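You operate a simulated robot arm through the tools that you are given. There is no shell and no other tool. Be economical: measure what you need, move in short steps, check, and stop when the job is done.

You are at the controls of a simulated robot arm. One attempt, no reset.

TASK
Take the brass nut and leave it on the top of the drawer chest. Put one of the glass bottles from the brown table on the filter plate there. Put the hot plate card on the brown table away on the wooden bench. Take the cream cylinder from the brown table and leave it on the top of the drawer chest. Stack the tin labelled "26" from the brown table on top of the tin marked "59". Put the cream tub from the brown table on the bottom board of the grey shelf. Put one of the jars from the steel table on the fourth board from the bottom of the grey shelf. Pull the lower drawer open. The order is free. Set down upright: glass bottle, hot plate card, jar.

It is judged by the outcome, as a careful person would: the job done as asked, and still so three seconds after it is handed in. It fails if anything else is knocked over, pushed out of place, dropped, spilled or broken.

THE ROBOT
A 6-joint arm with a two-finger gripper on a trunk, on a base that drives. Base frame: it is fixed to the floor where the robot stands at the start and does not move with it; the origin is under the middle of the robot, x ahead of it, y to its left, z up. Units: mm, degrees, N and s.
With the tool pointing down near the work surface it reaches from about 220 to 460 mm from the robot's upright axis, wherever it stands. Its first joint turns from -115.0 to 115.0 degrees. Places, roughly: bottom board of the grey shelf [-300, 2800, 100]; brass nut (5x6x4 cm) [500, 0, 800]; cream cylinder (6x6x4 cm) [2100, 500, 800]; cream tub [2750, -250, 750]; filter plate (12x12x2 cm) [800, -200, 800]; fourth board of the grey shelf [-300, 2800, 1200]; glass bottle [750, 500, 750]; hot plate card [1750, -250, 750]; jar [4000, 500, 1000]; jar (6x5x6 cm) [4200, 500, 900]; lower drawer [5100, 2500, 400]; tin [2250, 500, 750]; top of the drawer chest [-2300, 100, 800]; wooden bench [5900, 2600, 800]. Payload 2.1 kg.
The TCP is the grasp point between the finger pads, 20 mm short of the fingertips. In the tool frame z runs along the fingers and y along their closing line. Largest opening 100 mm; the body of the gripper starts 63 mm behind the TCP.
Orientation is that of the tool frame in the base frame, as a unit quaternion [x, y, z, w]. With the fingers straight down and closing along the base's y, the tool's x points along the base's -x, its y along +y and its z along -z.

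THE INTERFACE
- The arm moves only by the tool send_rows. Its argument "targets" is a list of rows, each an object (a shift or turn left out is 0, a gripper value left out holds the last) with "angular": the turn, a rotation vector about the tool's x, y, z in degrees, a list of three; "offset": the shift along the tool's x, y, z in mm, a list of three; "jaw": the gripper command, from -1 (fully open) to 1 (shut), values between in proportion. In form: [{"angular": [ax, ay, az], "offset": [x, y, z], "jaw": jaw}, ...]. A call has 1 to 12 rows; each row shifts and turns the commanded pose from where the row before left it, along the tool's axes as they then stand. A row lasts 0.2 s, in which the tool goes at most 50 mm and 8.6 degrees; a call with a longer step from one row to the next is refused whole, and so is a gripper value outside its range. A pose out of reach is approached as far as the arm can. The call stops where the force on the tool passes 40 N (or 10 N more than at its start, if that is more) or the arm is blocked; 0.2 s more then pass. Each finger travels about 153 mm/s and halts on what it meets, pressing with about 37 N; the grip force reading is that of the motor and also rises with nothing between the fingers. The clock runs only during rows and for 0.2 s after the last one: add rows that do not move to give the fingers time. It gives the time, the measured TCP pose, the force on the tool (base axes), the opening and the grip force at its end, in the units of the frame above (readings bear some noise), with the torque about the TCP (base axes, N m) and any sound that the robot's microphone picked up.
- Cameras (640 x 400 px; columns grow to the right, rows downward): "scene" is now at [10.8, 100.1, 1566.2]; the picture's right is [-0.49, -0.87, 0.00], its down [-0.63, 0.35, -0.69] and it looks along [0.60, -0.34, -0.73] (base axes); focal length 267 px, centre (320, 200). "wrist" rides on the gripper at [70, -19, -99] in the tool frame; the picture's right is [0.26, 0.97, 0.00], its down [-0.75, 0.20, -0.63] and it looks along [-0.61, 0.16, 0.78] (tool axes); focal length 230 px, centre (320, 200). There is no depth. A picture from a camera that has moved, and an enlarged one, comes with that camera's place and axes in the base frame and with its lens.
- snapshot(camera): a new picture of that camera. It takes no simulated time.
- lift_body(by): slides the trunk up (or, below 0, down) by that many mm; the arm and the scene camera ride with it, the base frame stays. It gives what a move gives, with no picture.
- base_move(legs): drives the robot by 1 to 6 legs, each [ahead, turn to the left] in mm and degrees, along the robot's own axes; the way and the turn of a leg run together, so that a leg with both is an arc; at most 1500 mm and 180 degrees a leg. The arm and the cameras ride along, it lands a little off, and it stops where it bumps. It gives what a move gives.
- head_to(pan, tilt): turns the head with the scene camera to pan (to the left, within 155 degrees either way) and tilt (down, from -29 to 69), counted from straight ahead of the robot. It gives what a move gives.
- enlarge(camera, box): a new picture of the part [left, top, right, bottom] of that camera's present view, enlarged. It takes no simulated time.
- sign_off(): hands the job in; it is judged then, once.

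Work in short steps. Places have to be worked out from the pictures, the camera data and where the tool is seen: move nearer, look again, correct. Check each grasp and each placing, and mend what went wrong. You have 217 turns and 202 pictures in all, those below and enlarged ones among them. Open the gripper and draw the arm clear of the work before you hand the job in, unless the task says otherwise.

The tools are called after "Request:" as name(argument=value, ...) on one line, values as JSON. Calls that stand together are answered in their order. send_rows: Moves the arm, as the interface text tells. Its arguments: {"type":"object","properties":{"targets":{"type":"array"}},"required":["targets"]} The other tools are called the same way: lift_body (by) slides the trunk up or down; base_move (legs) drives the base; head_to (pan, tilt) turns the head that bears the scene camera; snapshot (camera) takes a picture; enlarge (camera, box) takes an enlarged picture of a part of a camera's view; sign_off () hands the job in.

At the start:

```text
time_s: 0.0
tcp_pos: [262.7, -97.3, 1052.6]
tcp_rot: [0.0, 1.0, -0.001, 0.0]
contact_force: [0.1, 0.5, 0.2]
moment: [-0.01, 0.0, -0.02]
gripper_width: 99.9
gripper_force: 0.2
trunk travel left (down, up): [-775.0, 215.0]
robot x, y, heading: [-0.0, -0.9, -0.0]
head pan, tilt: [-29.2, 46.6]
```

scene: 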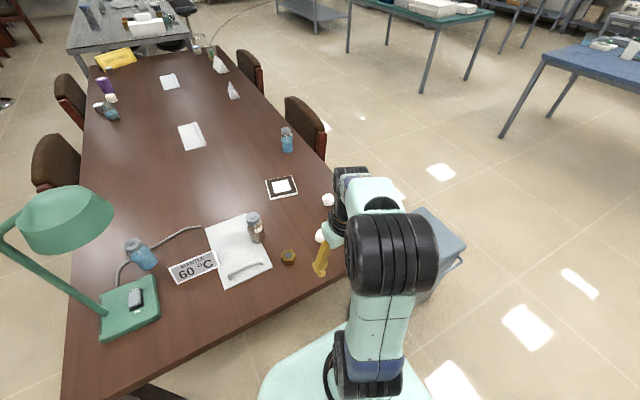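
wrist: 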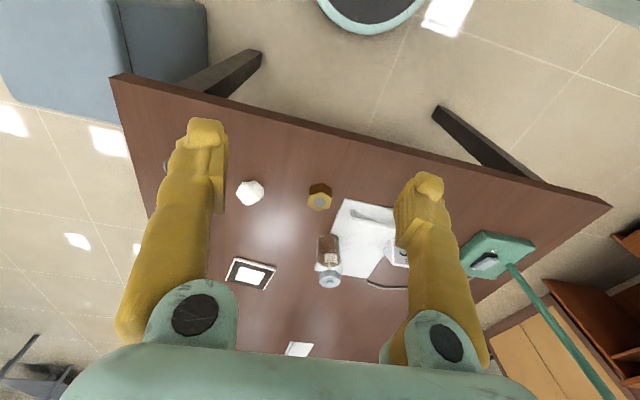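

I start by surveying: looking ahead over the table.

Request:
head_to(pan=0, tilt=25)

Request:
snapshot(camera="scene")

Request:
enlarge(camera="scene", box=[160, 60, 480, 260])

```text
time_s: 0.9
tcp_pos: [262.8, -97.8, 1052.5]
tcp_rot: [0.0, 1.0, 0.001, 0.0]
contact_force: [-0.6, -0.4, 0.6]
moment: [-0.03, 0.0, -0.04]
gripper_width: 100.1
gripper_force: 0.0
trunk travel left (down, up): [-775.0, 215.0]
robot x, y, heading: [-2.7, 0.6, 0.2]
head pan, tilt: [0.0, 25.0]
```

```text
199 pictures are left
camera scene: at [33.2, 138.8, 1599.0], right [0.0, -1.0, 0.0], down [-0.42, 0.0, -0.91], along [0.91, 0.0, -0.42], focal length 267 px, centre (320, 200)
```

scene: 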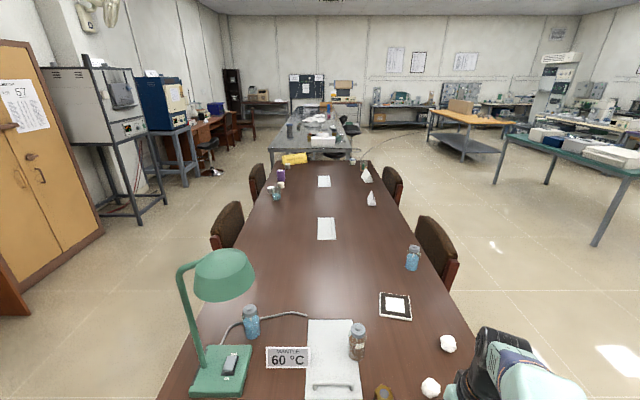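

```text
2.00 times, centred on (320, 160) of scene
camera zoom: at [33.2, 138.8, 1599.0], right [0.0, -1.0, 0.0], down [-0.42, 0.0, -0.91], along [0.91, 0.0, -0.42], focal length 534 px, centre (320, 280)
```

zoom: 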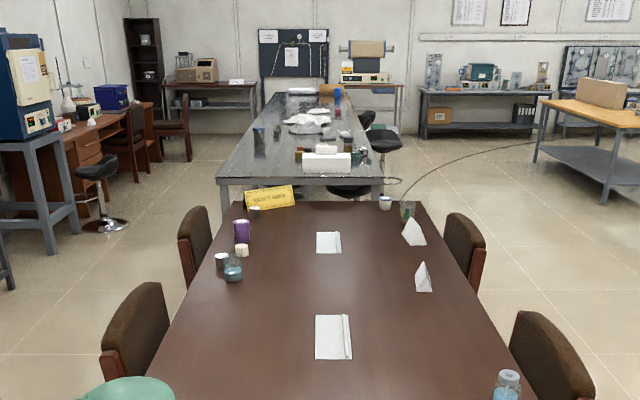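

Next I look left, back and right to map the floor and destinations.

Request:
head_to(pan=75, tilt=25)

Request:
snapshot(camera="scene")

Request:
head_to(pan=150, tilt=25)

Request:
snapshot(camera="scene")

Request:
head_to(pan=-130, tilt=25)

Request:
snapshot(camera="scene")

Request:
head_to(pan=-60, tilt=25)

Request:
snapshot(camera="scene")

```text
time_s: 2.4
tcp_pos: [261.9, -98.0, 1053.0]
tcp_rot: [0.001, 1.0, -0.001, 0.0]
contact_force: [0.5, -0.2, -0.1]
moment: [-0.01, 0.0, -0.01]
gripper_width: 100.0
gripper_force: 0.0
trunk travel left (down, up): [-775.0, 215.0]
robot x, y, heading: [0.4, -1.6, 0.2]
head pan, tilt: [75.0, 25.0]
```

```text
197 pictures are left
camera scene: at [-35.0, 228.0, 1599.0], right [0.97, -0.26, 0.0], down [-0.11, -0.41, -0.91], along [0.24, 0.88, -0.42], focal length 267 px, centre (320, 200)
```

scene: 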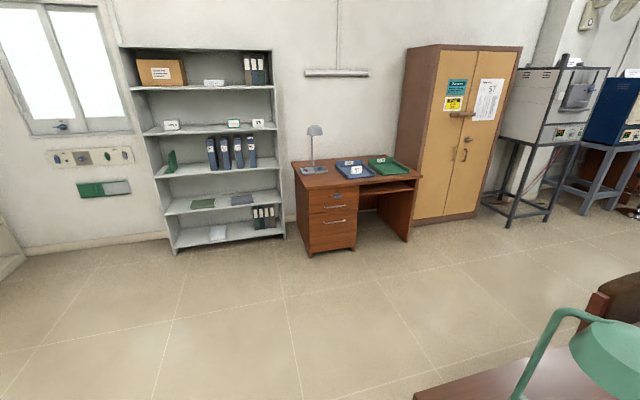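

```text
time_s: 3.9
tcp_pos: [263.2, -97.9, 1051.8]
tcp_rot: [0.0, 1.0, -0.001, 0.0]
contact_force: [0.5, 0.4, -0.2]
moment: [-0.02, 0.02, 0.01]
gripper_width: 99.9
gripper_force: 0.0
trunk travel left (down, up): [-775.0, 215.0]
robot x, y, heading: [0.7, -0.6, 0.1]
head pan, tilt: [150.0, 25.0]
```

```text
196 pictures are left
camera scene: at [-138.8, 185.3, 1599.0], right [0.5, 0.87, 0.0], down [0.37, -0.21, -0.91], along [-0.78, 0.45, -0.42], focal length 267 px, centre (320, 200)
```

scene: 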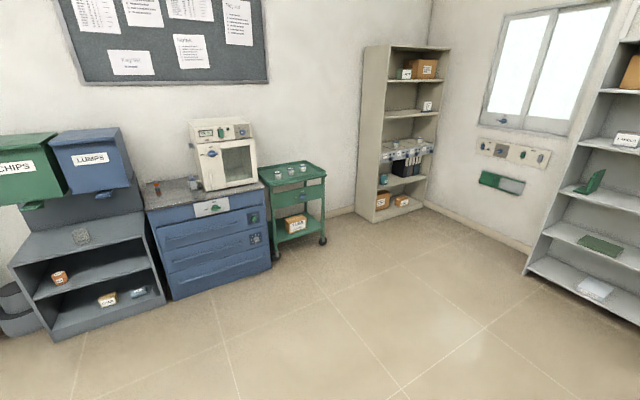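

```text
time_s: 7.7
tcp_pos: [263.3, -97.8, 1052.2]
tcp_rot: [0.0, 1.0, -0.001, 0.0]
contact_force: [-0.2, 0.5, -0.4]
moment: [-0.02, -0.01, 0.01]
gripper_width: 100.1
gripper_force: 0.0
trunk travel left (down, up): [-775.0, 215.0]
robot x, y, heading: [1.5, 1.5, 0.1]
head pan, tilt: [-130.0, 25.0]
```

```text
195 pictures are left
camera scene: at [-118.2, 68.4, 1599.0], right [-0.77, 0.64, 0.0], down [0.27, 0.32, -0.91], along [-0.58, -0.69, -0.42], focal length 267 px, centre (320, 200)
```

scene: 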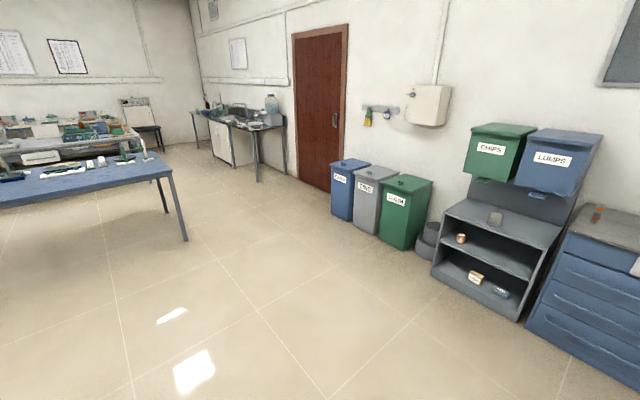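

```text
time_s: 9.2
tcp_pos: [263.3, -98.1, 1052.8]
tcp_rot: [0.0, 1.0, 0.0, 0.0]
contact_force: [-0.2, -0.7, 0.1]
moment: [0.0, -0.02, -0.02]
gripper_width: 100.2
gripper_force: 0.1
trunk travel left (down, up): [-775.0, 215.0]
robot x, y, heading: [-0.1, 1.7, -0.1]
head pan, tilt: [-60.0, 25.0]
```

```text
194 pictures are left
camera scene: at [-13.1, 59.2, 1599.0], right [-0.87, -0.5, 0.0], down [-0.21, 0.37, -0.91], along [0.45, -0.79, -0.42], focal length 267 px, centre (320, 200)
```

scene: 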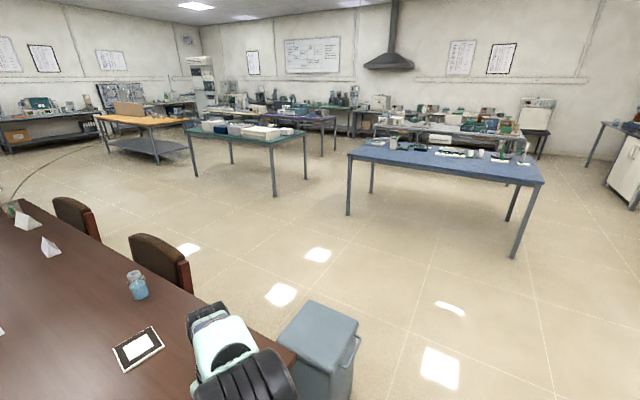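

I look down at the near table edge to size the base and the near objects.

Request:
head_to(pan=-20, tilt=62)

Request:
snapshot(camera="scene")

Request:
head_to(pan=-75, tilt=62)

Request:
snapshot(camera="scene")

```text
time_s: 10.2
tcp_pos: [262.4, -97.0, 1052.9]
tcp_rot: [0.0, 1.0, 0.001, 0.0]
contact_force: [-0.7, 0.4, 0.4]
moment: [0.01, -0.03, 0.0]
gripper_width: 100.0
gripper_force: 0.1
trunk travel left (down, up): [-775.0, 215.0]
robot x, y, heading: [-0.6, 2.8, 0.0]
head pan, tilt: [-20.0, 62.0]
```

```text
193 pictures are left
camera scene: at [1.4, 116.8, 1546.7], right [-0.34, -0.94, 0.0], down [-0.83, 0.3, -0.47], along [0.44, -0.16, -0.88], focal length 267 px, centre (320, 200)
```

scene: 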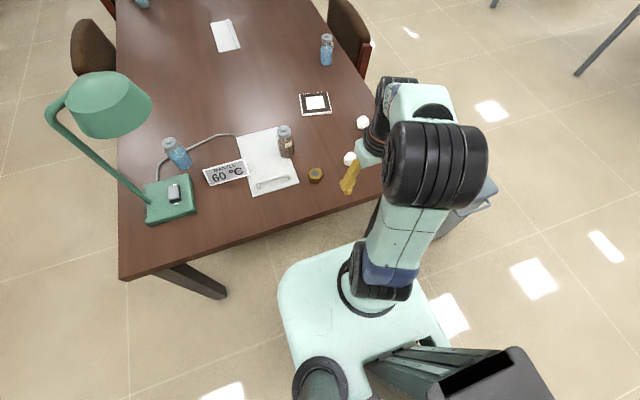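

```text
time_s: 11.5
tcp_pos: [262.2, -97.0, 1052.6]
tcp_rot: [0.0, 1.0, 0.0, -0.001]
contact_force: [0.5, -0.4, -0.2]
moment: [0.01, 0.01, 0.01]
gripper_width: 100.1
gripper_force: 0.0
trunk travel left (down, up): [-775.0, 215.0]
robot x, y, heading: [-0.6, 0.8, -0.1]
head pan, tilt: [-75.0, 62.0]
```

```text
192 pictures are left
camera scene: at [-42.2, 76.9, 1546.7], right [-0.97, -0.26, 0.0], down [-0.23, 0.85, -0.47], along [0.12, -0.45, -0.88], focal length 267 px, centre (320, 200)
```

scene: 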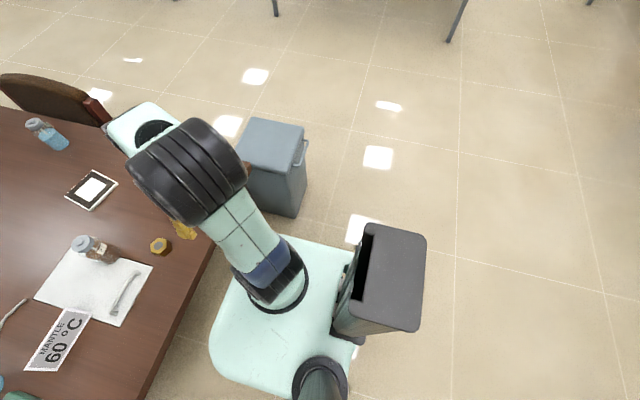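

Nut is around (490,-42), table edge around x=350, platform front around x=220. I drive 70 mm ahead, then check with wrist camera over the nut.

Request:
base_move(legs=[[70, 0]])

Request:
send_rows(targets=[{"offset": [-45, 0, 0]}, {"offset": [-45, 0, 0]}, {"offset": [0, 40, 0]}, {"offset": [0, 0, 30]}, {"offset": [0, 0, 30]}])

Request:
snapshot(camera="wrist")

Request:
head_to(pan=-20, tilt=62)

Request:
snapshot(camera="scene")

```text
time_s: 12.5
tcp_pos: [324.6, -98.6, 1056.1]
tcp_rot: [0.001, 1.0, 0.0, 0.006]
contact_force: [-0.4, -0.4, 0.7]
moment: [0.0, -0.07, -0.01]
gripper_width: 99.9
gripper_force: 0.0
trunk travel left (down, up): [-775.0, 215.0]
robot x, y, heading: [72.5, 0.6, 0.0]
head pan, tilt: [-75.0, 62.0]
```

```text
time_s: 13.7
tcp_pos: [423.4, -57.7, 992.8]
tcp_rot: [0.001, 1.0, 0.0, -0.001]
contact_force: [0.2, -0.5, 0.1]
moment: [0.01, 0.02, -0.04]
gripper_width: 100.2
gripper_force: 0.0
trunk travel left (down, up): [-775.0, 215.0]
robot x, y, heading: [72.8, -1.3, -0.1]
head pan, tilt: [-75.0, 62.0]
```

```text
191 pictures are left
camera wrist: at [351.8, -75.8, 1093.0], right [-0.26, 0.97, 0.0], down [0.75, 0.2, 0.63], along [0.61, 0.16, -0.78], focal length 230 px, centre (320, 200)
```

wrist: 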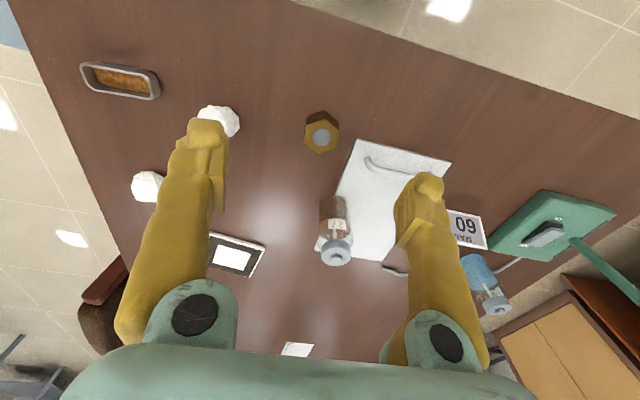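

```text
time_s: 14.9
tcp_pos: [422.3, -57.2, 995.5]
tcp_rot: [0.002, 1.0, -0.001, 0.0]
contact_force: [0.8, 0.3, 0.9]
moment: [0.01, 0.01, 0.01]
gripper_width: 100.2
gripper_force: 0.0
trunk travel left (down, up): [-775.0, 215.0]
robot x, y, heading: [70.4, -1.1, -0.1]
head pan, tilt: [-20.0, 62.0]
```

```text
190 pictures are left
camera scene: at [72.0, 116.9, 1546.7], right [-0.34, -0.94, 0.0], down [-0.83, 0.3, -0.47], along [0.44, -0.16, -0.88], focal length 267 px, centre (320, 200)
```

scene: 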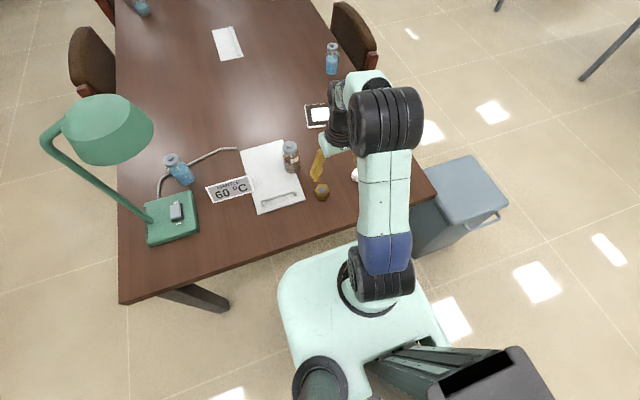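

Nut at about (475,-40). I move above it and look closer.

Request:
send_rows(targets=[{"offset": [-25, 9, 30]}, {"offset": [-26, 9, 40]}, {"offset": [0, 0, 35]}])

Request:
snapshot(camera="wrist")

Request:
enlarge(camera="scene", box=[240, 120, 400, 220])

```text
time_s: 15.7
tcp_pos: [473.9, -39.1, 887.9]
tcp_rot: [0.0, 1.0, 0.0, 0.001]
contact_force: [0.8, 0.4, 0.6]
moment: [0.02, 0.0, -0.03]
gripper_width: 99.9
gripper_force: 0.0
trunk travel left (down, up): [-775.0, 215.0]
robot x, y, heading: [65.8, -1.7, -0.2]
head pan, tilt: [-20.0, 62.0]
```

```text
189 pictures are left
camera wrist: at [403.4, -57.7, 987.6], right [-0.26, 0.97, 0.0], down [0.75, 0.2, 0.63], along [0.61, 0.16, -0.78], focal length 230 px, centre (320, 200)
```

wrist: 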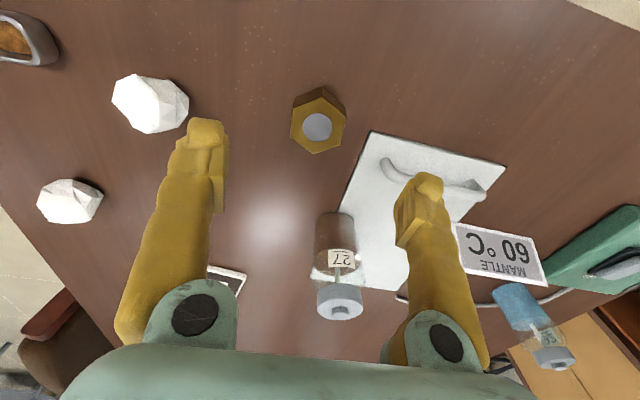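

```text
4.00 times, centred on (320, 170) of scene
camera zoom: at [72.0, 116.7, 1546.7], right [-0.34, -0.94, 0.0], down [-0.83, 0.3, -0.47], along [0.44, -0.16, -0.88], focal length 1068 px, centre (320, 320)
```

zoom: 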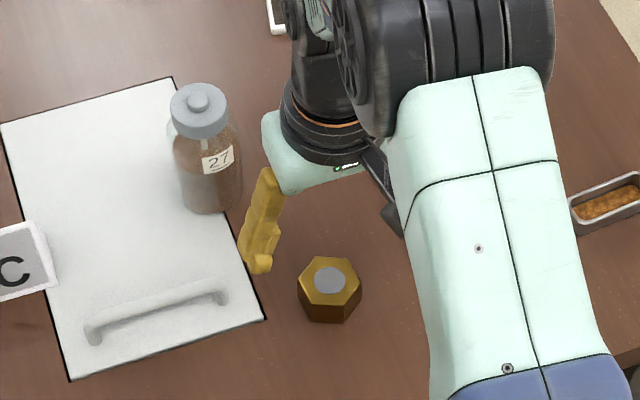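

Nut at (475,-41), flat normals about 12° off base y; I turn by -12° about the tool z, narrow to 75 mm and descend with a check.

Request:
send_rows(targets=[{"angular": [0, 0, -6], "jaw": -0.5}, {"angular": [0, 0, -6], "offset": [0, 0, 20]}, {"offset": [0, 0, 30]}, {"offset": [0, 0, 30]}])

Request:
snapshot(camera="wrist")

Request:
enlarge(camera="scene", box=[240, 120, 400, 220])

```text
time_s: 16.7
tcp_pos: [473.3, -41.5, 808.3]
tcp_rot: [-0.104, 0.995, -0.001, 0.0]
contact_force: [-0.3, 0.2, -0.1]
moment: [0.02, 0.01, 0.03]
gripper_width: 75.0
gripper_force: 0.1
trunk travel left (down, up): [-775.0, 215.0]
robot x, y, heading: [68.0, -1.4, -0.1]
head pan, tilt: [-20.0, 62.0]
```

```text
187 pictures are left
camera wrist: at [408.8, -73.6, 907.1], right [-0.45, 0.89, 0.0], down [0.69, 0.35, 0.63], along [0.56, 0.28, -0.78], focal length 230 px, centre (320, 200)
```

wrist: 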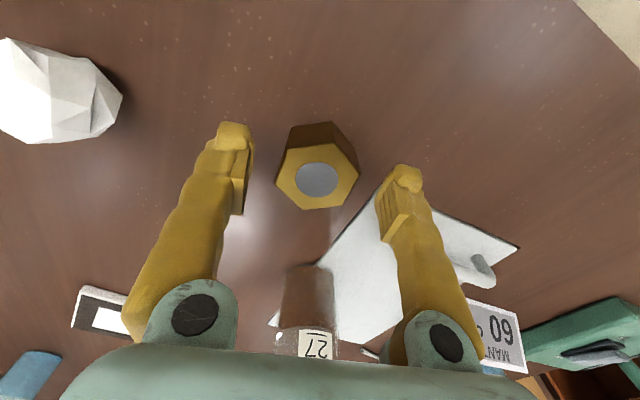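

```text
4.00 times, centred on (320, 170) of scene
camera zoom: at [72.7, 116.9, 1546.7], right [-0.34, -0.94, 0.0], down [-0.83, 0.3, -0.47], along [0.44, -0.16, -0.88], focal length 1068 px, centre (320, 320)
```

zoom: 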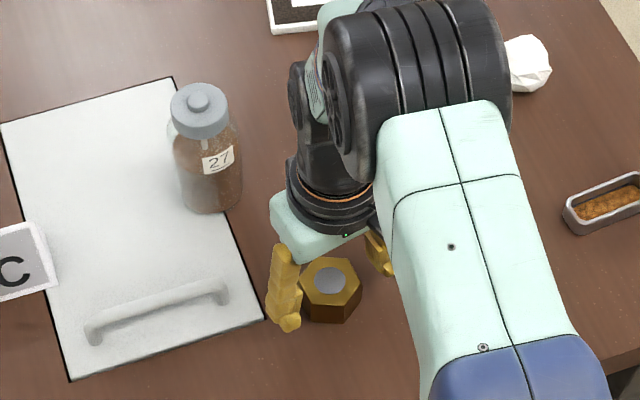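

The closing line matches the nut's flats. I descend to z≈780 and close.

Request:
send_rows(targets=[{"offset": [-3, 0, 14]}, {"offset": [0, 0, 14]}, {"jaw": 1}, {}, {}])

```text
time_s: 17.9
tcp_pos: [476.2, -40.8, 780.1]
tcp_rot: [-0.103, 0.995, 0.0, 0.001]
contact_force: [-0.9, 1.3, 3.1]
moment: [0.02, -0.11, -0.07]
gripper_width: 46.2
gripper_force: 37.4
trunk travel left (down, up): [-775.0, 215.0]
robot x, y, heading: [67.7, -2.5, -0.0]
head pan, tilt: [-20.0, 62.0]
```

Grip at 46 mm on the flats. I lift, retract and turn around towards the chest.

Request:
send_rows(targets=[{"offset": [0, 0, -30]}, {"offset": [0, 0, -45]}, {"offset": [0, 0, -45]}, {"offset": [0, 0, -45]}, {"offset": [45, 0, 0]}, {"offset": [45, 0, 0]}, {"offset": [45, 0, 0]}])

Request:
base_move(legs=[[-300, 0], [0, 180], [900, 0]])

Request:
head_to(pan=0, tilt=35)

Request:
snapshot(camera="scene")

Request:
snapshot(camera="wrist")

```text
time_s: 19.5
tcp_pos: [345.4, -69.7, 944.1]
tcp_rot: [-0.104, 0.995, -0.001, 0.002]
contact_force: [0.5, -1.1, -3.5]
moment: [-0.02, -0.01, 0.01]
gripper_width: 45.9
gripper_force: 37.4
trunk travel left (down, up): [-775.0, 215.0]
robot x, y, heading: [70.2, -3.6, 0.0]
head pan, tilt: [-20.0, 62.0]
```

```text
time_s: 33.4
tcp_pos: [-1411.6, 3.3, 943.3]
tcp_rot: [0.991, 0.135, -0.001, 0.0]
contact_force: [0.1, 0.0, -3.6]
moment: [0.0, -0.03, 0.01]
gripper_width: 45.6
gripper_force: 37.0
trunk travel left (down, up): [-775.0, 215.0]
robot x, y, heading: [-1133.3, -50.4, -176.5]
head pan, tilt: [-20.0, 62.0]
```

```text
time_s: 34.3
tcp_pos: [-1411.7, 3.6, 944.1]
tcp_rot: [0.991, 0.135, 0.0, 0.0]
contact_force: [0.0, -1.0, -4.1]
moment: [-0.03, -0.05, 0.0]
gripper_width: 45.9
gripper_force: 37.0
trunk travel left (down, up): [-775.0, 215.0]
robot x, y, heading: [-1131.9, -49.1, -176.5]
head pan, tilt: [0.0, 35.0]
```

```text
185 pictures are left
camera scene: at [-1150.3, -189.6, 1583.2], right [-0.06, 1.0, 0.0], down [0.57, 0.03, -0.82], along [-0.82, -0.05, -0.57], focal length 267 px, centre (320, 200)
```

scene: 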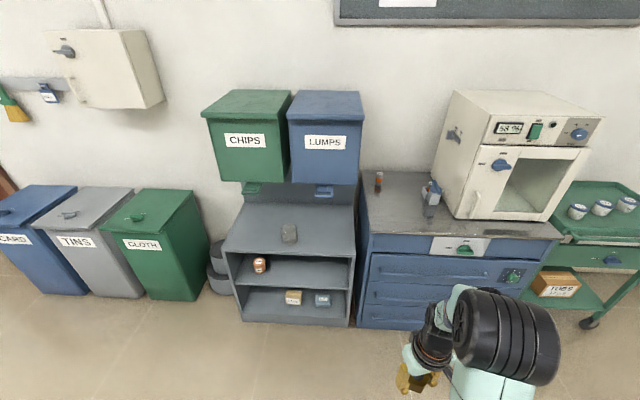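

```text
184 pictures are left
camera wrist: at [-1350.3, 40.7, 1042.7], right [0.51, -0.86, 0.0], down [-0.67, -0.39, 0.63], along [-0.54, -0.32, -0.78], focal length 230 px, centre (320, 200)
```

wrist: 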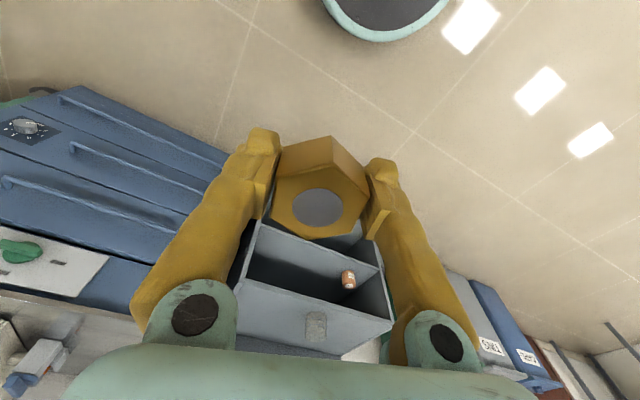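

Chest top front edge is about x=-2030; free spot at about (-2150,80). I drive to about (-1760,60) facing it.

Request:
base_move(legs=[[0, -13.3], [600, 0], [0, 9.8]])

Request:
head_to(pan=0, tilt=50)

Request:
snapshot(camera="scene")

Request:
snapshot(camera="wrist")

```text
time_s: 39.2
tcp_pos: [-2009.5, 120.5, 943.6]
tcp_rot: [0.994, 0.106, 0.0, 0.001]
contact_force: [-0.2, -0.3, -4.5]
moment: [0.03, -0.07, -0.02]
gripper_width: 45.9
gripper_force: 37.0
trunk travel left (down, up): [-775.0, 215.0]
robot x, y, heading: [-1734.9, 50.8, -179.5]
head pan, tilt: [0.0, 35.0]
```

```text
time_s: 40.0
tcp_pos: [-2008.9, 122.0, 943.9]
tcp_rot: [0.994, 0.107, 0.001, 0.0]
contact_force: [-1.3, 0.4, -4.0]
moment: [-0.03, 0.01, 0.0]
gripper_width: 45.7
gripper_force: 37.2
trunk travel left (down, up): [-775.0, 215.0]
robot x, y, heading: [-1728.8, 53.3, -179.9]
head pan, tilt: [0.0, 50.0]
```

```text
183 pictures are left
camera scene: at [-1747.2, -86.6, 1561.5], right [-0.01, 1.0, 0.0], down [0.77, 0.0, -0.64], along [-0.64, 0.0, -0.77], focal length 267 px, centre (320, 200)
```

scene: 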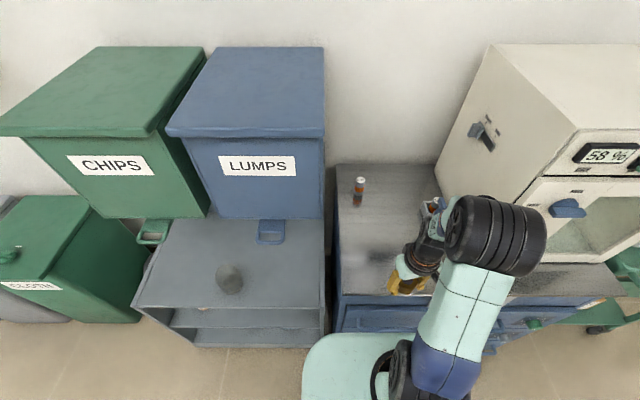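

```text
182 pictures are left
camera wrist: at [-1945.4, 154.3, 1042.8], right [0.46, -0.89, 0.0], down [-0.69, -0.36, 0.63], along [-0.56, -0.29, -0.78], focal length 230 px, centre (320, 200)
```

wrist: 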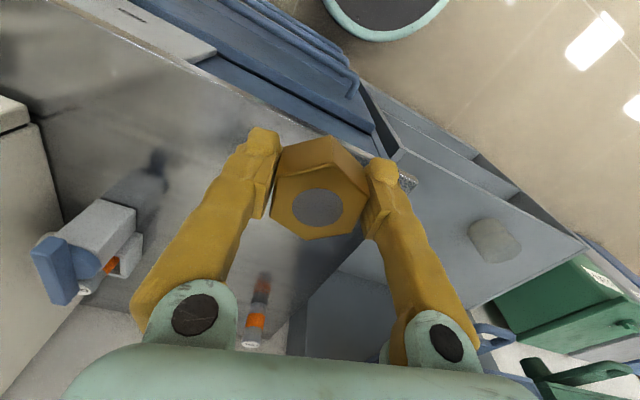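

I shift over the free spot (-2140,50), and lower to a height to check.

Request:
send_rows(targets=[{"offset": [-47.7, 13.8, 0]}, {"offset": [-47.7, 13.8, 0]}, {"offset": [-47.7, 13.8, 0]}, {"offset": [0, 0, 40]}, {"offset": [0, 0, 30]}])

Request:
snapshot(camera="scene")

Request:
snapshot(camera="wrist")

```text
time_s: 41.2
tcp_pos: [-2139.3, 48.8, 871.1]
tcp_rot: [0.994, 0.107, 0.0, -0.001]
contact_force: [0.1, 0.3, -3.8]
moment: [-0.04, -0.03, 0.01]
gripper_width: 45.6
gripper_force: 37.1
trunk travel left (down, up): [-775.0, 215.0]
robot x, y, heading: [-1733.3, 57.3, -179.7]
head pan, tilt: [0.0, 50.0]
```

```text
181 pictures are left
camera scene: at [-1748.3, -86.8, 1561.5], right [-0.01, 1.0, 0.0], down [0.77, 0.0, -0.64], along [-0.64, 0.0, -0.77], focal length 267 px, centre (320, 200)
```

scene: 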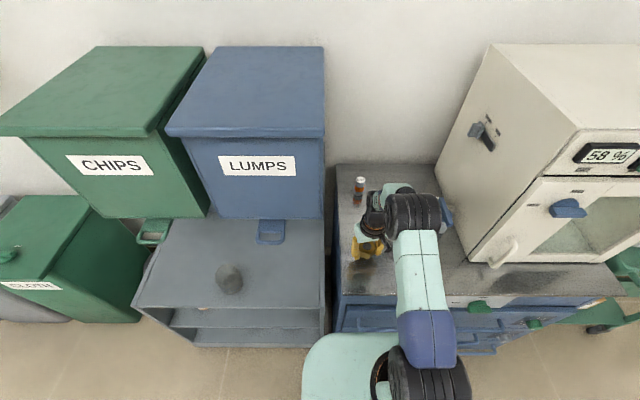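

```text
180 pictures are left
camera wrist: at [-2076.3, 82.3, 971.2], right [0.46, -0.89, 0.0], down [-0.69, -0.36, 0.63], along [-0.56, -0.29, -0.78], focal length 230 px, centre (320, 200)
```

wrist: 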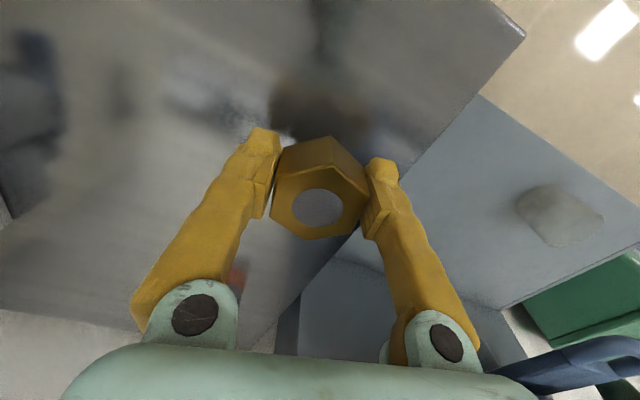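

It's over clear surface. I lower in small steps watching for contact.

Request:
send_rows(targets=[{"offset": [0, 0, 6]}, {"offset": [0, 0, 6]}, {"offset": [0, 0, 4]}, {"offset": [0, 0, 4]}, {"offset": [0, 0, 4]}])

Request:
snapshot(camera="wrist")

```text
time_s: 42.4
tcp_pos: [-2140.4, 50.1, 849.7]
tcp_rot: [0.994, 0.107, 0.0, 0.0]
contact_force: [-0.4, -0.3, -4.3]
moment: [0.01, -0.03, -0.03]
gripper_width: 45.5
gripper_force: 36.7
trunk travel left (down, up): [-775.0, 215.0]
robot x, y, heading: [-1730.9, 51.3, -179.2]
head pan, tilt: [0.0, 50.0]
```

```text
179 pictures are left
camera wrist: at [-2077.1, 84.0, 949.2], right [0.46, -0.89, 0.0], down [-0.69, -0.36, 0.63], along [-0.56, -0.29, -0.78], focal length 230 px, centre (320, 200)
```

wrist: 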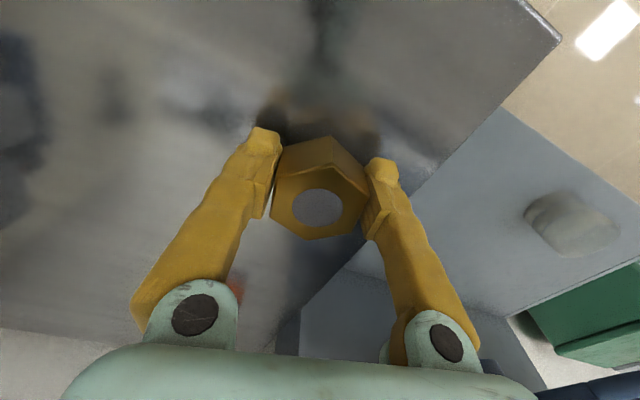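

Still in the air; continue down in 4 mm steps.

Request:
send_rows(targets=[{"offset": [0, 0, 4]}, {"offset": [0, 0, 4]}, {"offset": [0, 0, 4]}, {"offset": [0, 0, 4]}, {"offset": [0, 0, 4]}, {"offset": [0, 0, 4]}])

Request:
snapshot(camera="wrist")

```text
time_s: 43.6
tcp_pos: [-2140.5, 50.3, 836.1]
tcp_rot: [0.994, 0.108, -0.007, -0.001]
contact_force: [5.2, 0.1, 22.5]
moment: [-0.18, -0.59, 0.06]
gripper_width: 45.9
gripper_force: 37.2
trunk travel left (down, up): [-775.0, 215.0]
robot x, y, heading: [-1732.0, 55.8, -179.6]
head pan, tilt: [0.0, 50.0]
stopped in row 5: the force on the tool passed its limit at 46 N (the readings are from after the stop); the commanded pose is now the measured one
```

```text
178 pictures are left
camera wrist: at [-2075.2, 83.5, 934.1], right [0.46, -0.89, -0.01], down [-0.68, -0.36, 0.64], along [-0.57, -0.29, -0.77], focal length 230 px, centre (320, 200)
```

wrist: 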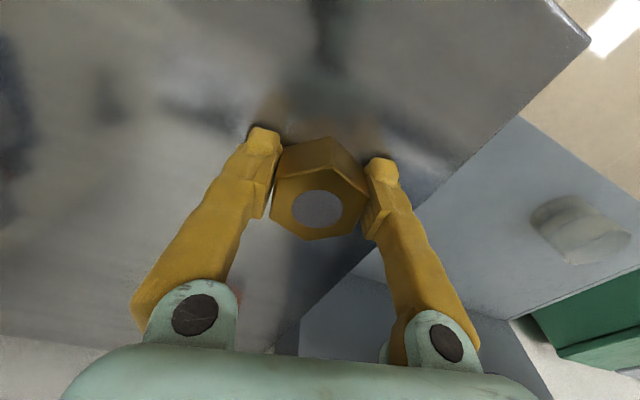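

Contact: the nut rests on the chest. I open and rise.

Request:
send_rows(targets=[{"jaw": -0.5}, {"jaw": -0.5}, {"offset": [0, 0, -20]}, {"offset": [0, 0, -40]}, {"offset": [0, 0, -40]}, {"offset": [45, 0, 0]}, {"offset": [45, 0, 0]}, {"offset": [40, 0, 0]}])

Request:
snapshot(camera="scene")

Request:
snapshot(camera="wrist")

```text
time_s: 45.4
tcp_pos: [-2015.0, 77.5, 932.6]
tcp_rot: [0.994, 0.108, -0.006, 0.0]
contact_force: [0.3, 0.0, 0.2]
moment: [0.03, 0.03, 0.0]
gripper_width: 75.0
gripper_force: 0.0
trunk travel left (down, up): [-775.0, 215.0]
robot x, y, heading: [-1732.5, 55.5, -179.5]
head pan, tilt: [0.0, 50.0]
```

```text
177 pictures are left
camera scene: at [-1745.6, -86.5, 1561.5], right [-0.01, 1.0, 0.0], down [0.77, 0.0, -0.64], along [-0.64, 0.0, -0.77], focal length 267 px, centre (320, 200)
```

scene: 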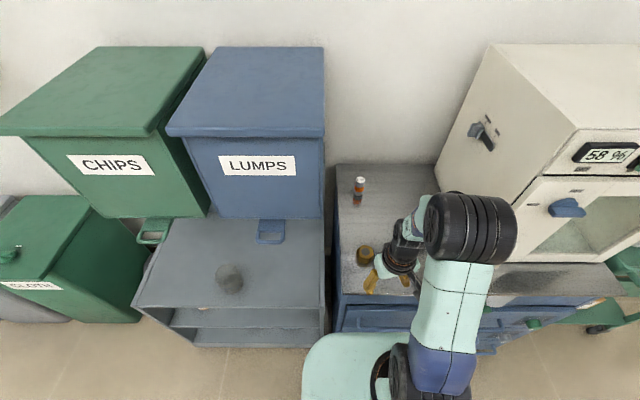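

```text
176 pictures are left
camera wrist: at [-1950.4, 111.1, 1031.8], right [0.46, -0.89, -0.01], down [-0.68, -0.36, 0.64], along [-0.57, -0.29, -0.77], focal length 230 px, centre (320, 200)
```

wrist: 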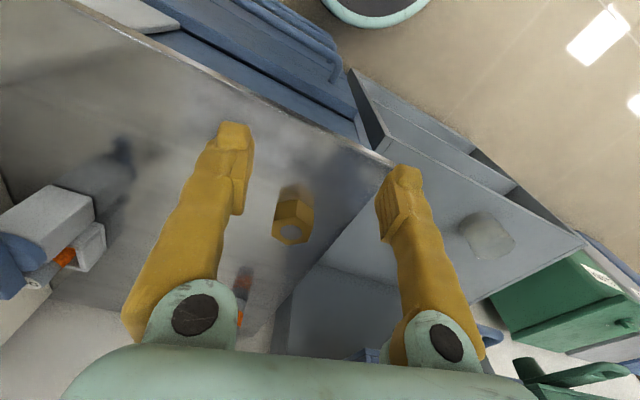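

Nut is down safely. Now I drive back toward the right side of the brown table for the bottle and filter plate.

Request:
base_move(legs=[[-250, 0], [0, 144], [1100, 0], [1000, 0], [0, 36]])

Request:
head_to(pan=45, tilt=30)

Request:
snapshot(camera="scene")

```text
time_s: 62.6
tcp_pos: [396.9, -1162.6, 932.3]
tcp_rot: [0.158, 0.987, -0.001, 0.005]
contact_force: [1.1, 0.1, -1.4]
moment: [0.0, 0.01, -0.01]
gripper_width: 75.1
gripper_force: 0.0
trunk travel left (down, up): [-775.0, 215.0]
robot x, y, heading: [162.8, -1001.2, -20.4]
head pan, tilt: [0.0, 50.0]
stopped in leg 4: the robot was blocked; the commanded pose is now the measured one
```

```text
time_s: 63.7
tcp_pos: [396.4, -1162.7, 933.1]
tcp_rot: [0.157, 0.988, -0.001, 0.004]
contact_force: [-0.1, 0.9, -0.7]
moment: [-0.01, 0.01, -0.05]
gripper_width: 74.9
gripper_force: 0.1
trunk travel left (down, up): [-775.0, 215.0]
robot x, y, heading: [165.2, -1002.4, -20.2]
head pan, tilt: [45.0, 30.0]
```

```text
175 pictures are left
camera scene: at [236.2, -814.3, 1591.0], right [0.42, -0.91, 0.0], down [-0.45, -0.21, -0.87], along [0.79, 0.36, -0.5], focal length 267 px, centre (320, 200)
```

scene: 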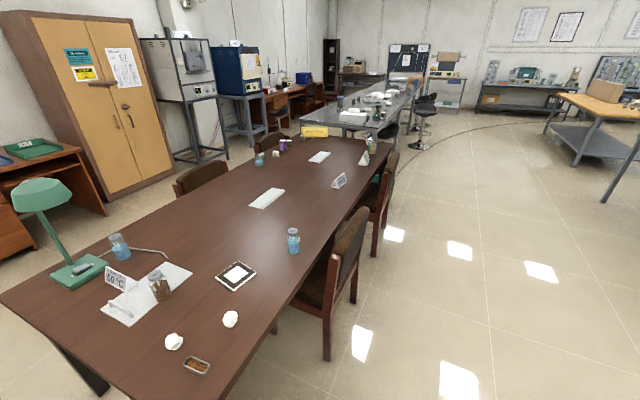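

Blocked unexpectedly — I check what I touched.

Request:
head_to(pan=10, tilt=65)

Request:
snapshot(camera="scene")

Request:
head_to(pan=90, tilt=60)

Request:
snapshot(camera="scene")

```text
time_s: 64.7
tcp_pos: [396.3, -1162.5, 933.3]
tcp_rot: [0.156, 0.988, -0.001, 0.005]
contact_force: [0.0, 0.2, 0.4]
moment: [0.03, -0.03, 0.0]
gripper_width: 74.9
gripper_force: 0.2
trunk travel left (down, up): [-775.0, 215.0]
robot x, y, heading: [160.7, -1003.3, -20.4]
head pan, tilt: [10.0, 65.0]
```

```text
174 pictures are left
camera scene: at [213.7, -862.6, 1543.4], right [-0.18, -0.98, 0.0], down [-0.89, 0.16, -0.42], along [0.42, -0.07, -0.91], focal length 267 px, centre (320, 200)
```

scene: 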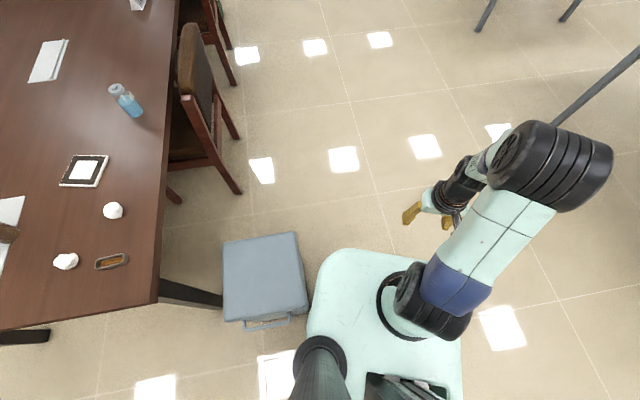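

```text
time_s: 66.2
tcp_pos: [396.4, -1163.1, 933.0]
tcp_rot: [0.157, 0.988, -0.001, 0.004]
contact_force: [-0.1, 0.1, -0.2]
moment: [0.0, 0.01, 0.0]
gripper_width: 74.8
gripper_force: 0.1
trunk travel left (down, up): [-775.0, 215.0]
robot x, y, heading: [161.8, -998.7, -20.2]
head pan, tilt: [90.0, 60.0]
```

```text
173 pictures are left
camera scene: at [177.1, -789.5, 1548.9], right [0.94, -0.35, 0.0], down [-0.3, -0.81, -0.5], along [0.17, 0.47, -0.87], focal length 267 px, centre (320, 200)
```

scene: 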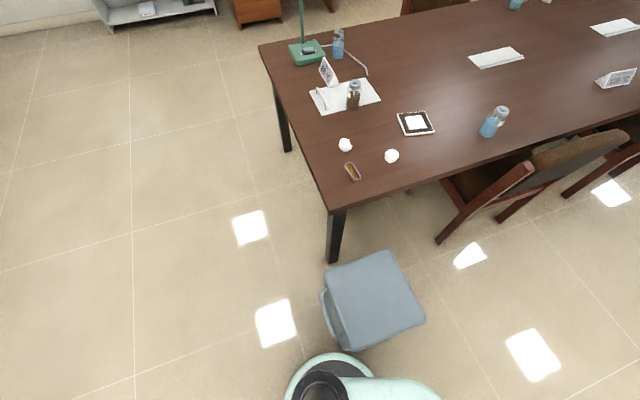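

I grazed the grey bin with my front-left; it appears to be still in place within measurement. I back off, go round it with wide margin, and approach the table side at x≈830.

Request:
base_move(legs=[[-200, 0], [0, -30], [500, 0]])

Request:
head_to(pan=80, tilt=45)

Request:
snapshot(camera="scene")

```text
time_s: 71.9
tcp_pos: [413.7, -1583.4, 933.0]
tcp_rot: [0.415, 0.91, -0.002, 0.004]
contact_force: [-0.2, -0.1, 0.2]
moment: [0.01, 0.01, -0.01]
gripper_width: 75.0
gripper_force: 0.1
trunk travel left (down, up): [-775.0, 215.0]
robot x, y, heading: [294.4, -1327.4, -51.1]
head pan, tilt: [90.0, 60.0]
```

```text
time_s: 72.6
tcp_pos: [414.3, -1584.9, 932.3]
tcp_rot: [0.414, 0.91, -0.002, 0.004]
contact_force: [0.3, 0.1, 0.3]
moment: [-0.01, 0.0, 0.0]
gripper_width: 74.8
gripper_force: 0.0
trunk travel left (down, up): [-775.0, 215.0]
robot x, y, heading: [292.6, -1327.1, -51.0]
head pan, tilt: [80.0, 45.0]
```

```text
172 pictures are left
camera scene: at [437.4, -1154.0, 1568.3], right [0.48, -0.88, 0.0], down [-0.62, -0.34, -0.71], along [0.62, 0.34, -0.71], focal length 267 px, centre (320, 200)
```

scene: 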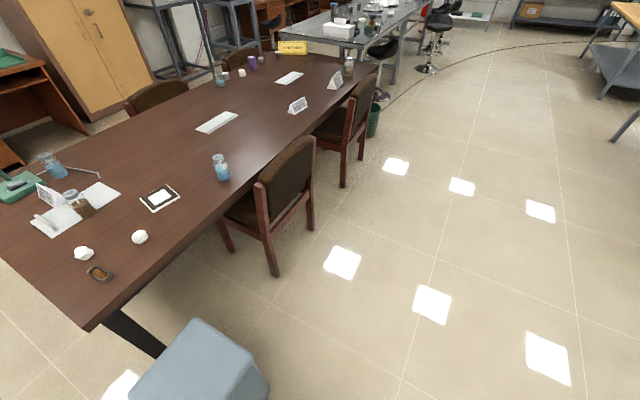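

Chair's near leg is at (1076,-494). I move to x≈835 then face the table.

Request:
base_move(legs=[[0, 51], [535, 0], [0, 90], [450, 0]])

Request:
head_to(pan=-10, tilt=55)

Request:
snapshot(camera="scene")

```text
time_s: 84.3
tcp_pos: [869.7, -599.2, 932.7]
tcp_rot: [0.731, -0.682, -0.002, -0.003]
contact_force: [0.2, 0.1, 0.3]
moment: [-0.02, -0.04, -0.01]
gripper_width: 75.0
gripper_force: 0.1
trunk travel left (down, up): [-775.0, 215.0]
robot x, y, heading: [810.0, -880.6, 91.6]
head pan, tilt: [80.0, 45.0]
```

```text
time_s: 85.9
tcp_pos: [871.5, -598.4, 933.1]
tcp_rot: [0.732, -0.681, -0.002, -0.003]
contact_force: [-0.4, 0.0, 0.1]
moment: [0.06, 0.01, -0.05]
gripper_width: 75.1
gripper_force: 0.0
trunk travel left (down, up): [-775.0, 215.0]
robot x, y, heading: [814.8, -875.0, 91.7]
head pan, tilt: [-10.0, 55.0]
```

```text
171 pictures are left
camera scene: at [685.3, -870.6, 1555.0], right [0.99, -0.14, 0.0], down [-0.12, -0.81, -0.57], along [0.08, 0.57, -0.82], focal length 267 px, centre (320, 200)
```

scene: 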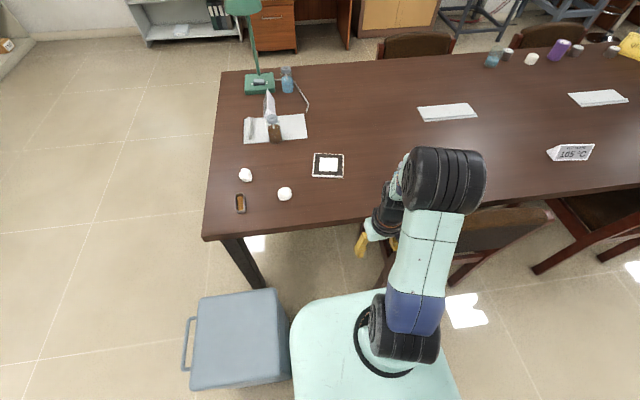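

Room is tight between bin and chair; I approach along x≈845 to y≈-650.

Request:
base_move(legs=[[0, -9.5], [225, 0], [0, 8]])

Request:
snapshot(camera="scene")

Request:
snapshot(camera="wrist")

```text
time_s: 88.9
tcp_pos: [911.9, -380.4, 932.8]
tcp_rot: [0.72, -0.694, -0.003, -0.004]
contact_force: [-0.4, -0.3, 0.6]
moment: [-0.04, -0.01, -0.01]
gripper_width: 75.0
gripper_force: 0.1
trunk travel left (down, up): [-775.0, 215.0]
robot x, y, heading: [840.3, -653.6, 89.8]
head pan, tilt: [-10.0, 55.0]
```

```text
170 pictures are left
camera scene: at [716.4, -645.7, 1555.0], right [0.98, -0.17, 0.0], down [-0.14, -0.81, -0.57], along [0.1, 0.56, -0.82], focal length 267 px, centre (320, 200)
```

scene: 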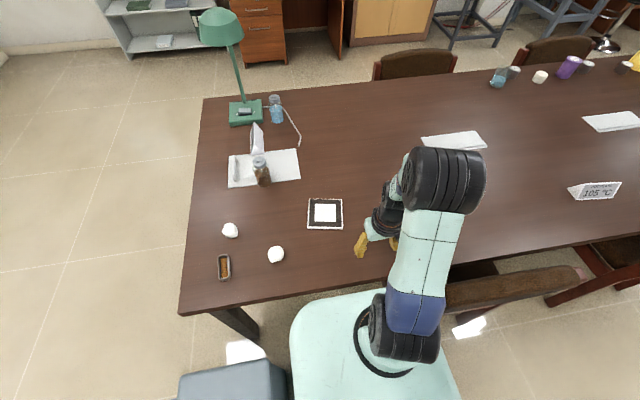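

```text
169 pictures are left
camera wrist: at [931.1, -449.9, 1031.4], right [-0.96, -0.29, 0.0], down [-0.23, 0.74, 0.64], along [-0.18, 0.61, -0.77], focal length 230 px, centre (320, 200)
```

wrist: 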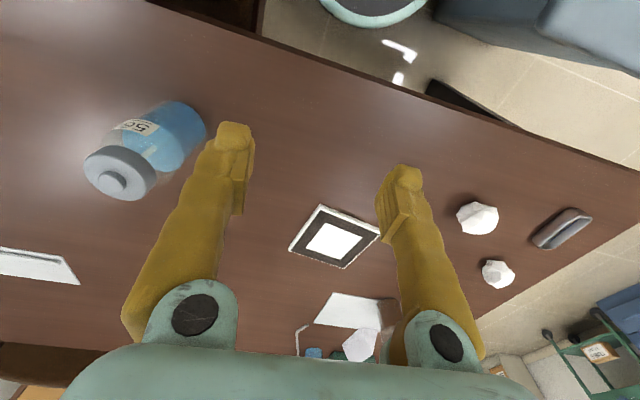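

Bottle stands at about (1060,-303), roughly 115 mm tall. I open and move above it at current height (fingertips ~913), then check.

Request:
send_rows(targets=[{"offset": [-19, -37, -12], "jaw": -1}, {"offset": [-19, -37, -12]}, {"offset": [-19, -37, 0]}, {"offset": [-19, -37, 0]}])

Request:
snapshot(camera="scene")

Request:
snapshot(camera="wrist")

```text
time_s: 89.9
tcp_pos: [1059.8, -299.3, 956.9]
tcp_rot: [0.72, -0.694, -0.002, -0.003]
contact_force: [0.8, 0.3, 0.0]
moment: [0.0, 0.0, 0.01]
gripper_width: 100.2
gripper_force: 0.0
trunk travel left (down, up): [-775.0, 215.0]
robot x, y, heading: [842.0, -657.8, 89.9]
head pan, tilt: [-10.0, 55.0]
```

```text
168 pictures are left
camera scene: at [718.3, -645.1, 1555.2], right [0.98, -0.18, 0.0], down [-0.14, -0.81, -0.57], along [0.1, 0.56, -0.82], focal length 267 px, centre (320, 200)
```

scene: 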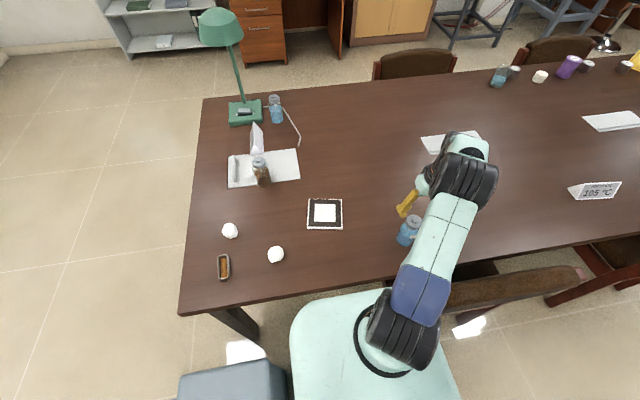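

```text
167 pictures are left
camera wrist: at [1080.5, -368.3, 1055.3], right [-0.96, -0.29, 0.0], down [-0.23, 0.74, 0.64], along [-0.18, 0.61, -0.77], focal length 230 px, centre (320, 200)
```

wrist: 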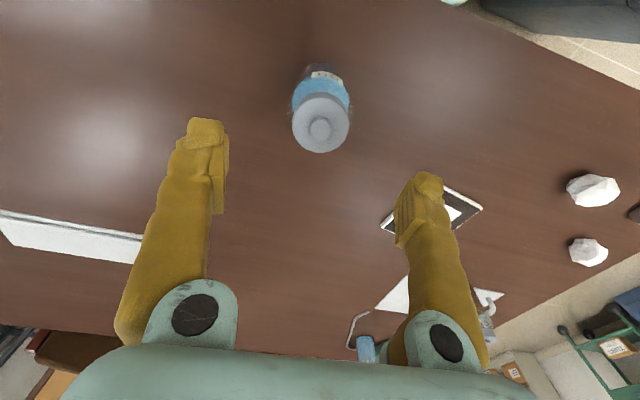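

Cap centre (1061,-299), top ~873. I descend to TCP z≈826 around the bottle body.

Request:
send_rows(targets=[{"offset": [0, 0, 40]}, {"offset": [0, 0, 40]}, {"offset": [0, 0, 30]}])

Request:
snapshot(camera="wrist")

Request:
enlarge(camera="scene", box=[340, 150, 500, 250])

```text
time_s: 90.7
tcp_pos: [1057.7, -298.6, 847.8]
tcp_rot: [0.72, -0.694, -0.002, -0.005]
contact_force: [0.2, -0.1, 0.5]
moment: [0.0, 0.04, -0.03]
gripper_width: 100.0
gripper_force: 0.0
trunk travel left (down, up): [-775.0, 215.0]
robot x, y, heading: [839.2, -657.8, 89.9]
head pan, tilt: [-10.0, 55.0]
```

```text
166 pictures are left
camera wrist: at [1077.5, -367.3, 945.2], right [-0.96, -0.29, 0.0], down [-0.23, 0.74, 0.64], along [-0.18, 0.61, -0.77], focal length 230 px, centre (320, 200)
```

wrist: 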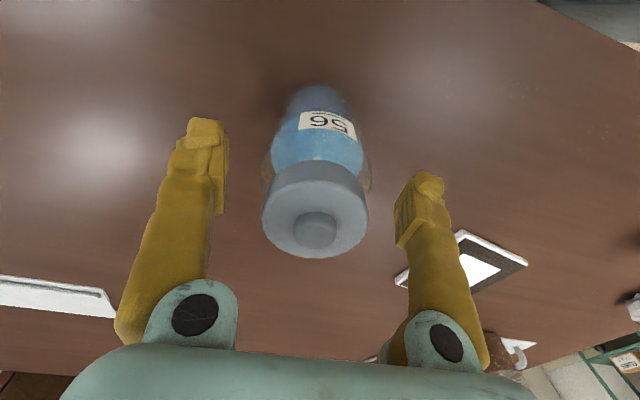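

```text
4.00 times, centred on (420, 200) of scene
camera zoom: at [716.2, -646.0, 1555.0], right [0.98, -0.17, 0.0], down [-0.14, -0.81, -0.57], along [0.1, 0.56, -0.82], focal length 1068 px, centre (-80, 200)
```

zoom: 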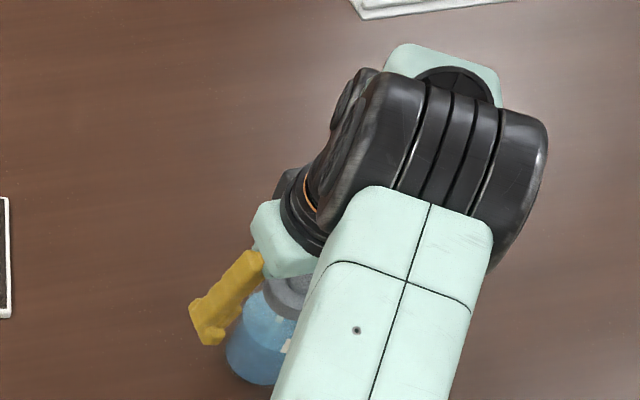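

Bottle is centred between the fingers. Lower 20 mm more and close.

Request:
send_rows(targets=[{"offset": [1, 0, 20]}, {"jaw": 1}, {}, {}])

Request:
snapshot(camera="wrist")

```text
time_s: 91.7
tcp_pos: [1058.0, -298.8, 825.8]
tcp_rot: [0.72, -0.694, -0.002, -0.003]
contact_force: [0.1, 0.1, 0.6]
moment: [0.02, -0.01, 0.03]
gripper_width: 59.3
gripper_force: 36.8
trunk travel left (down, up): [-775.0, 215.0]
robot x, y, heading: [841.2, -658.0, 89.7]
head pan, tilt: [-10.0, 55.0]
```

```text
164 pictures are left
camera wrist: at [1077.9, -368.9, 924.8], right [-0.96, -0.29, 0.0], down [-0.23, 0.74, 0.64], along [-0.18, 0.61, -0.77], focal length 230 px, centre (320, 200)
```

wrist: 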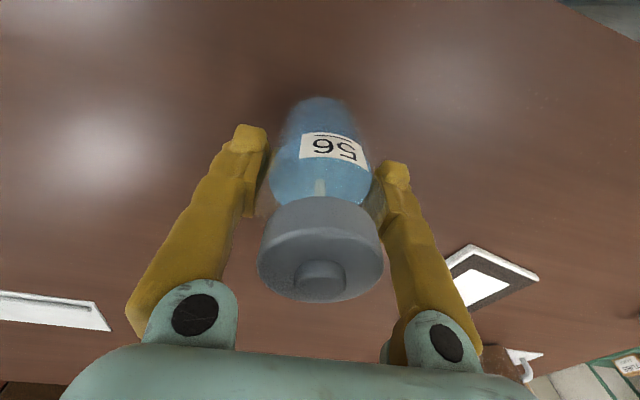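

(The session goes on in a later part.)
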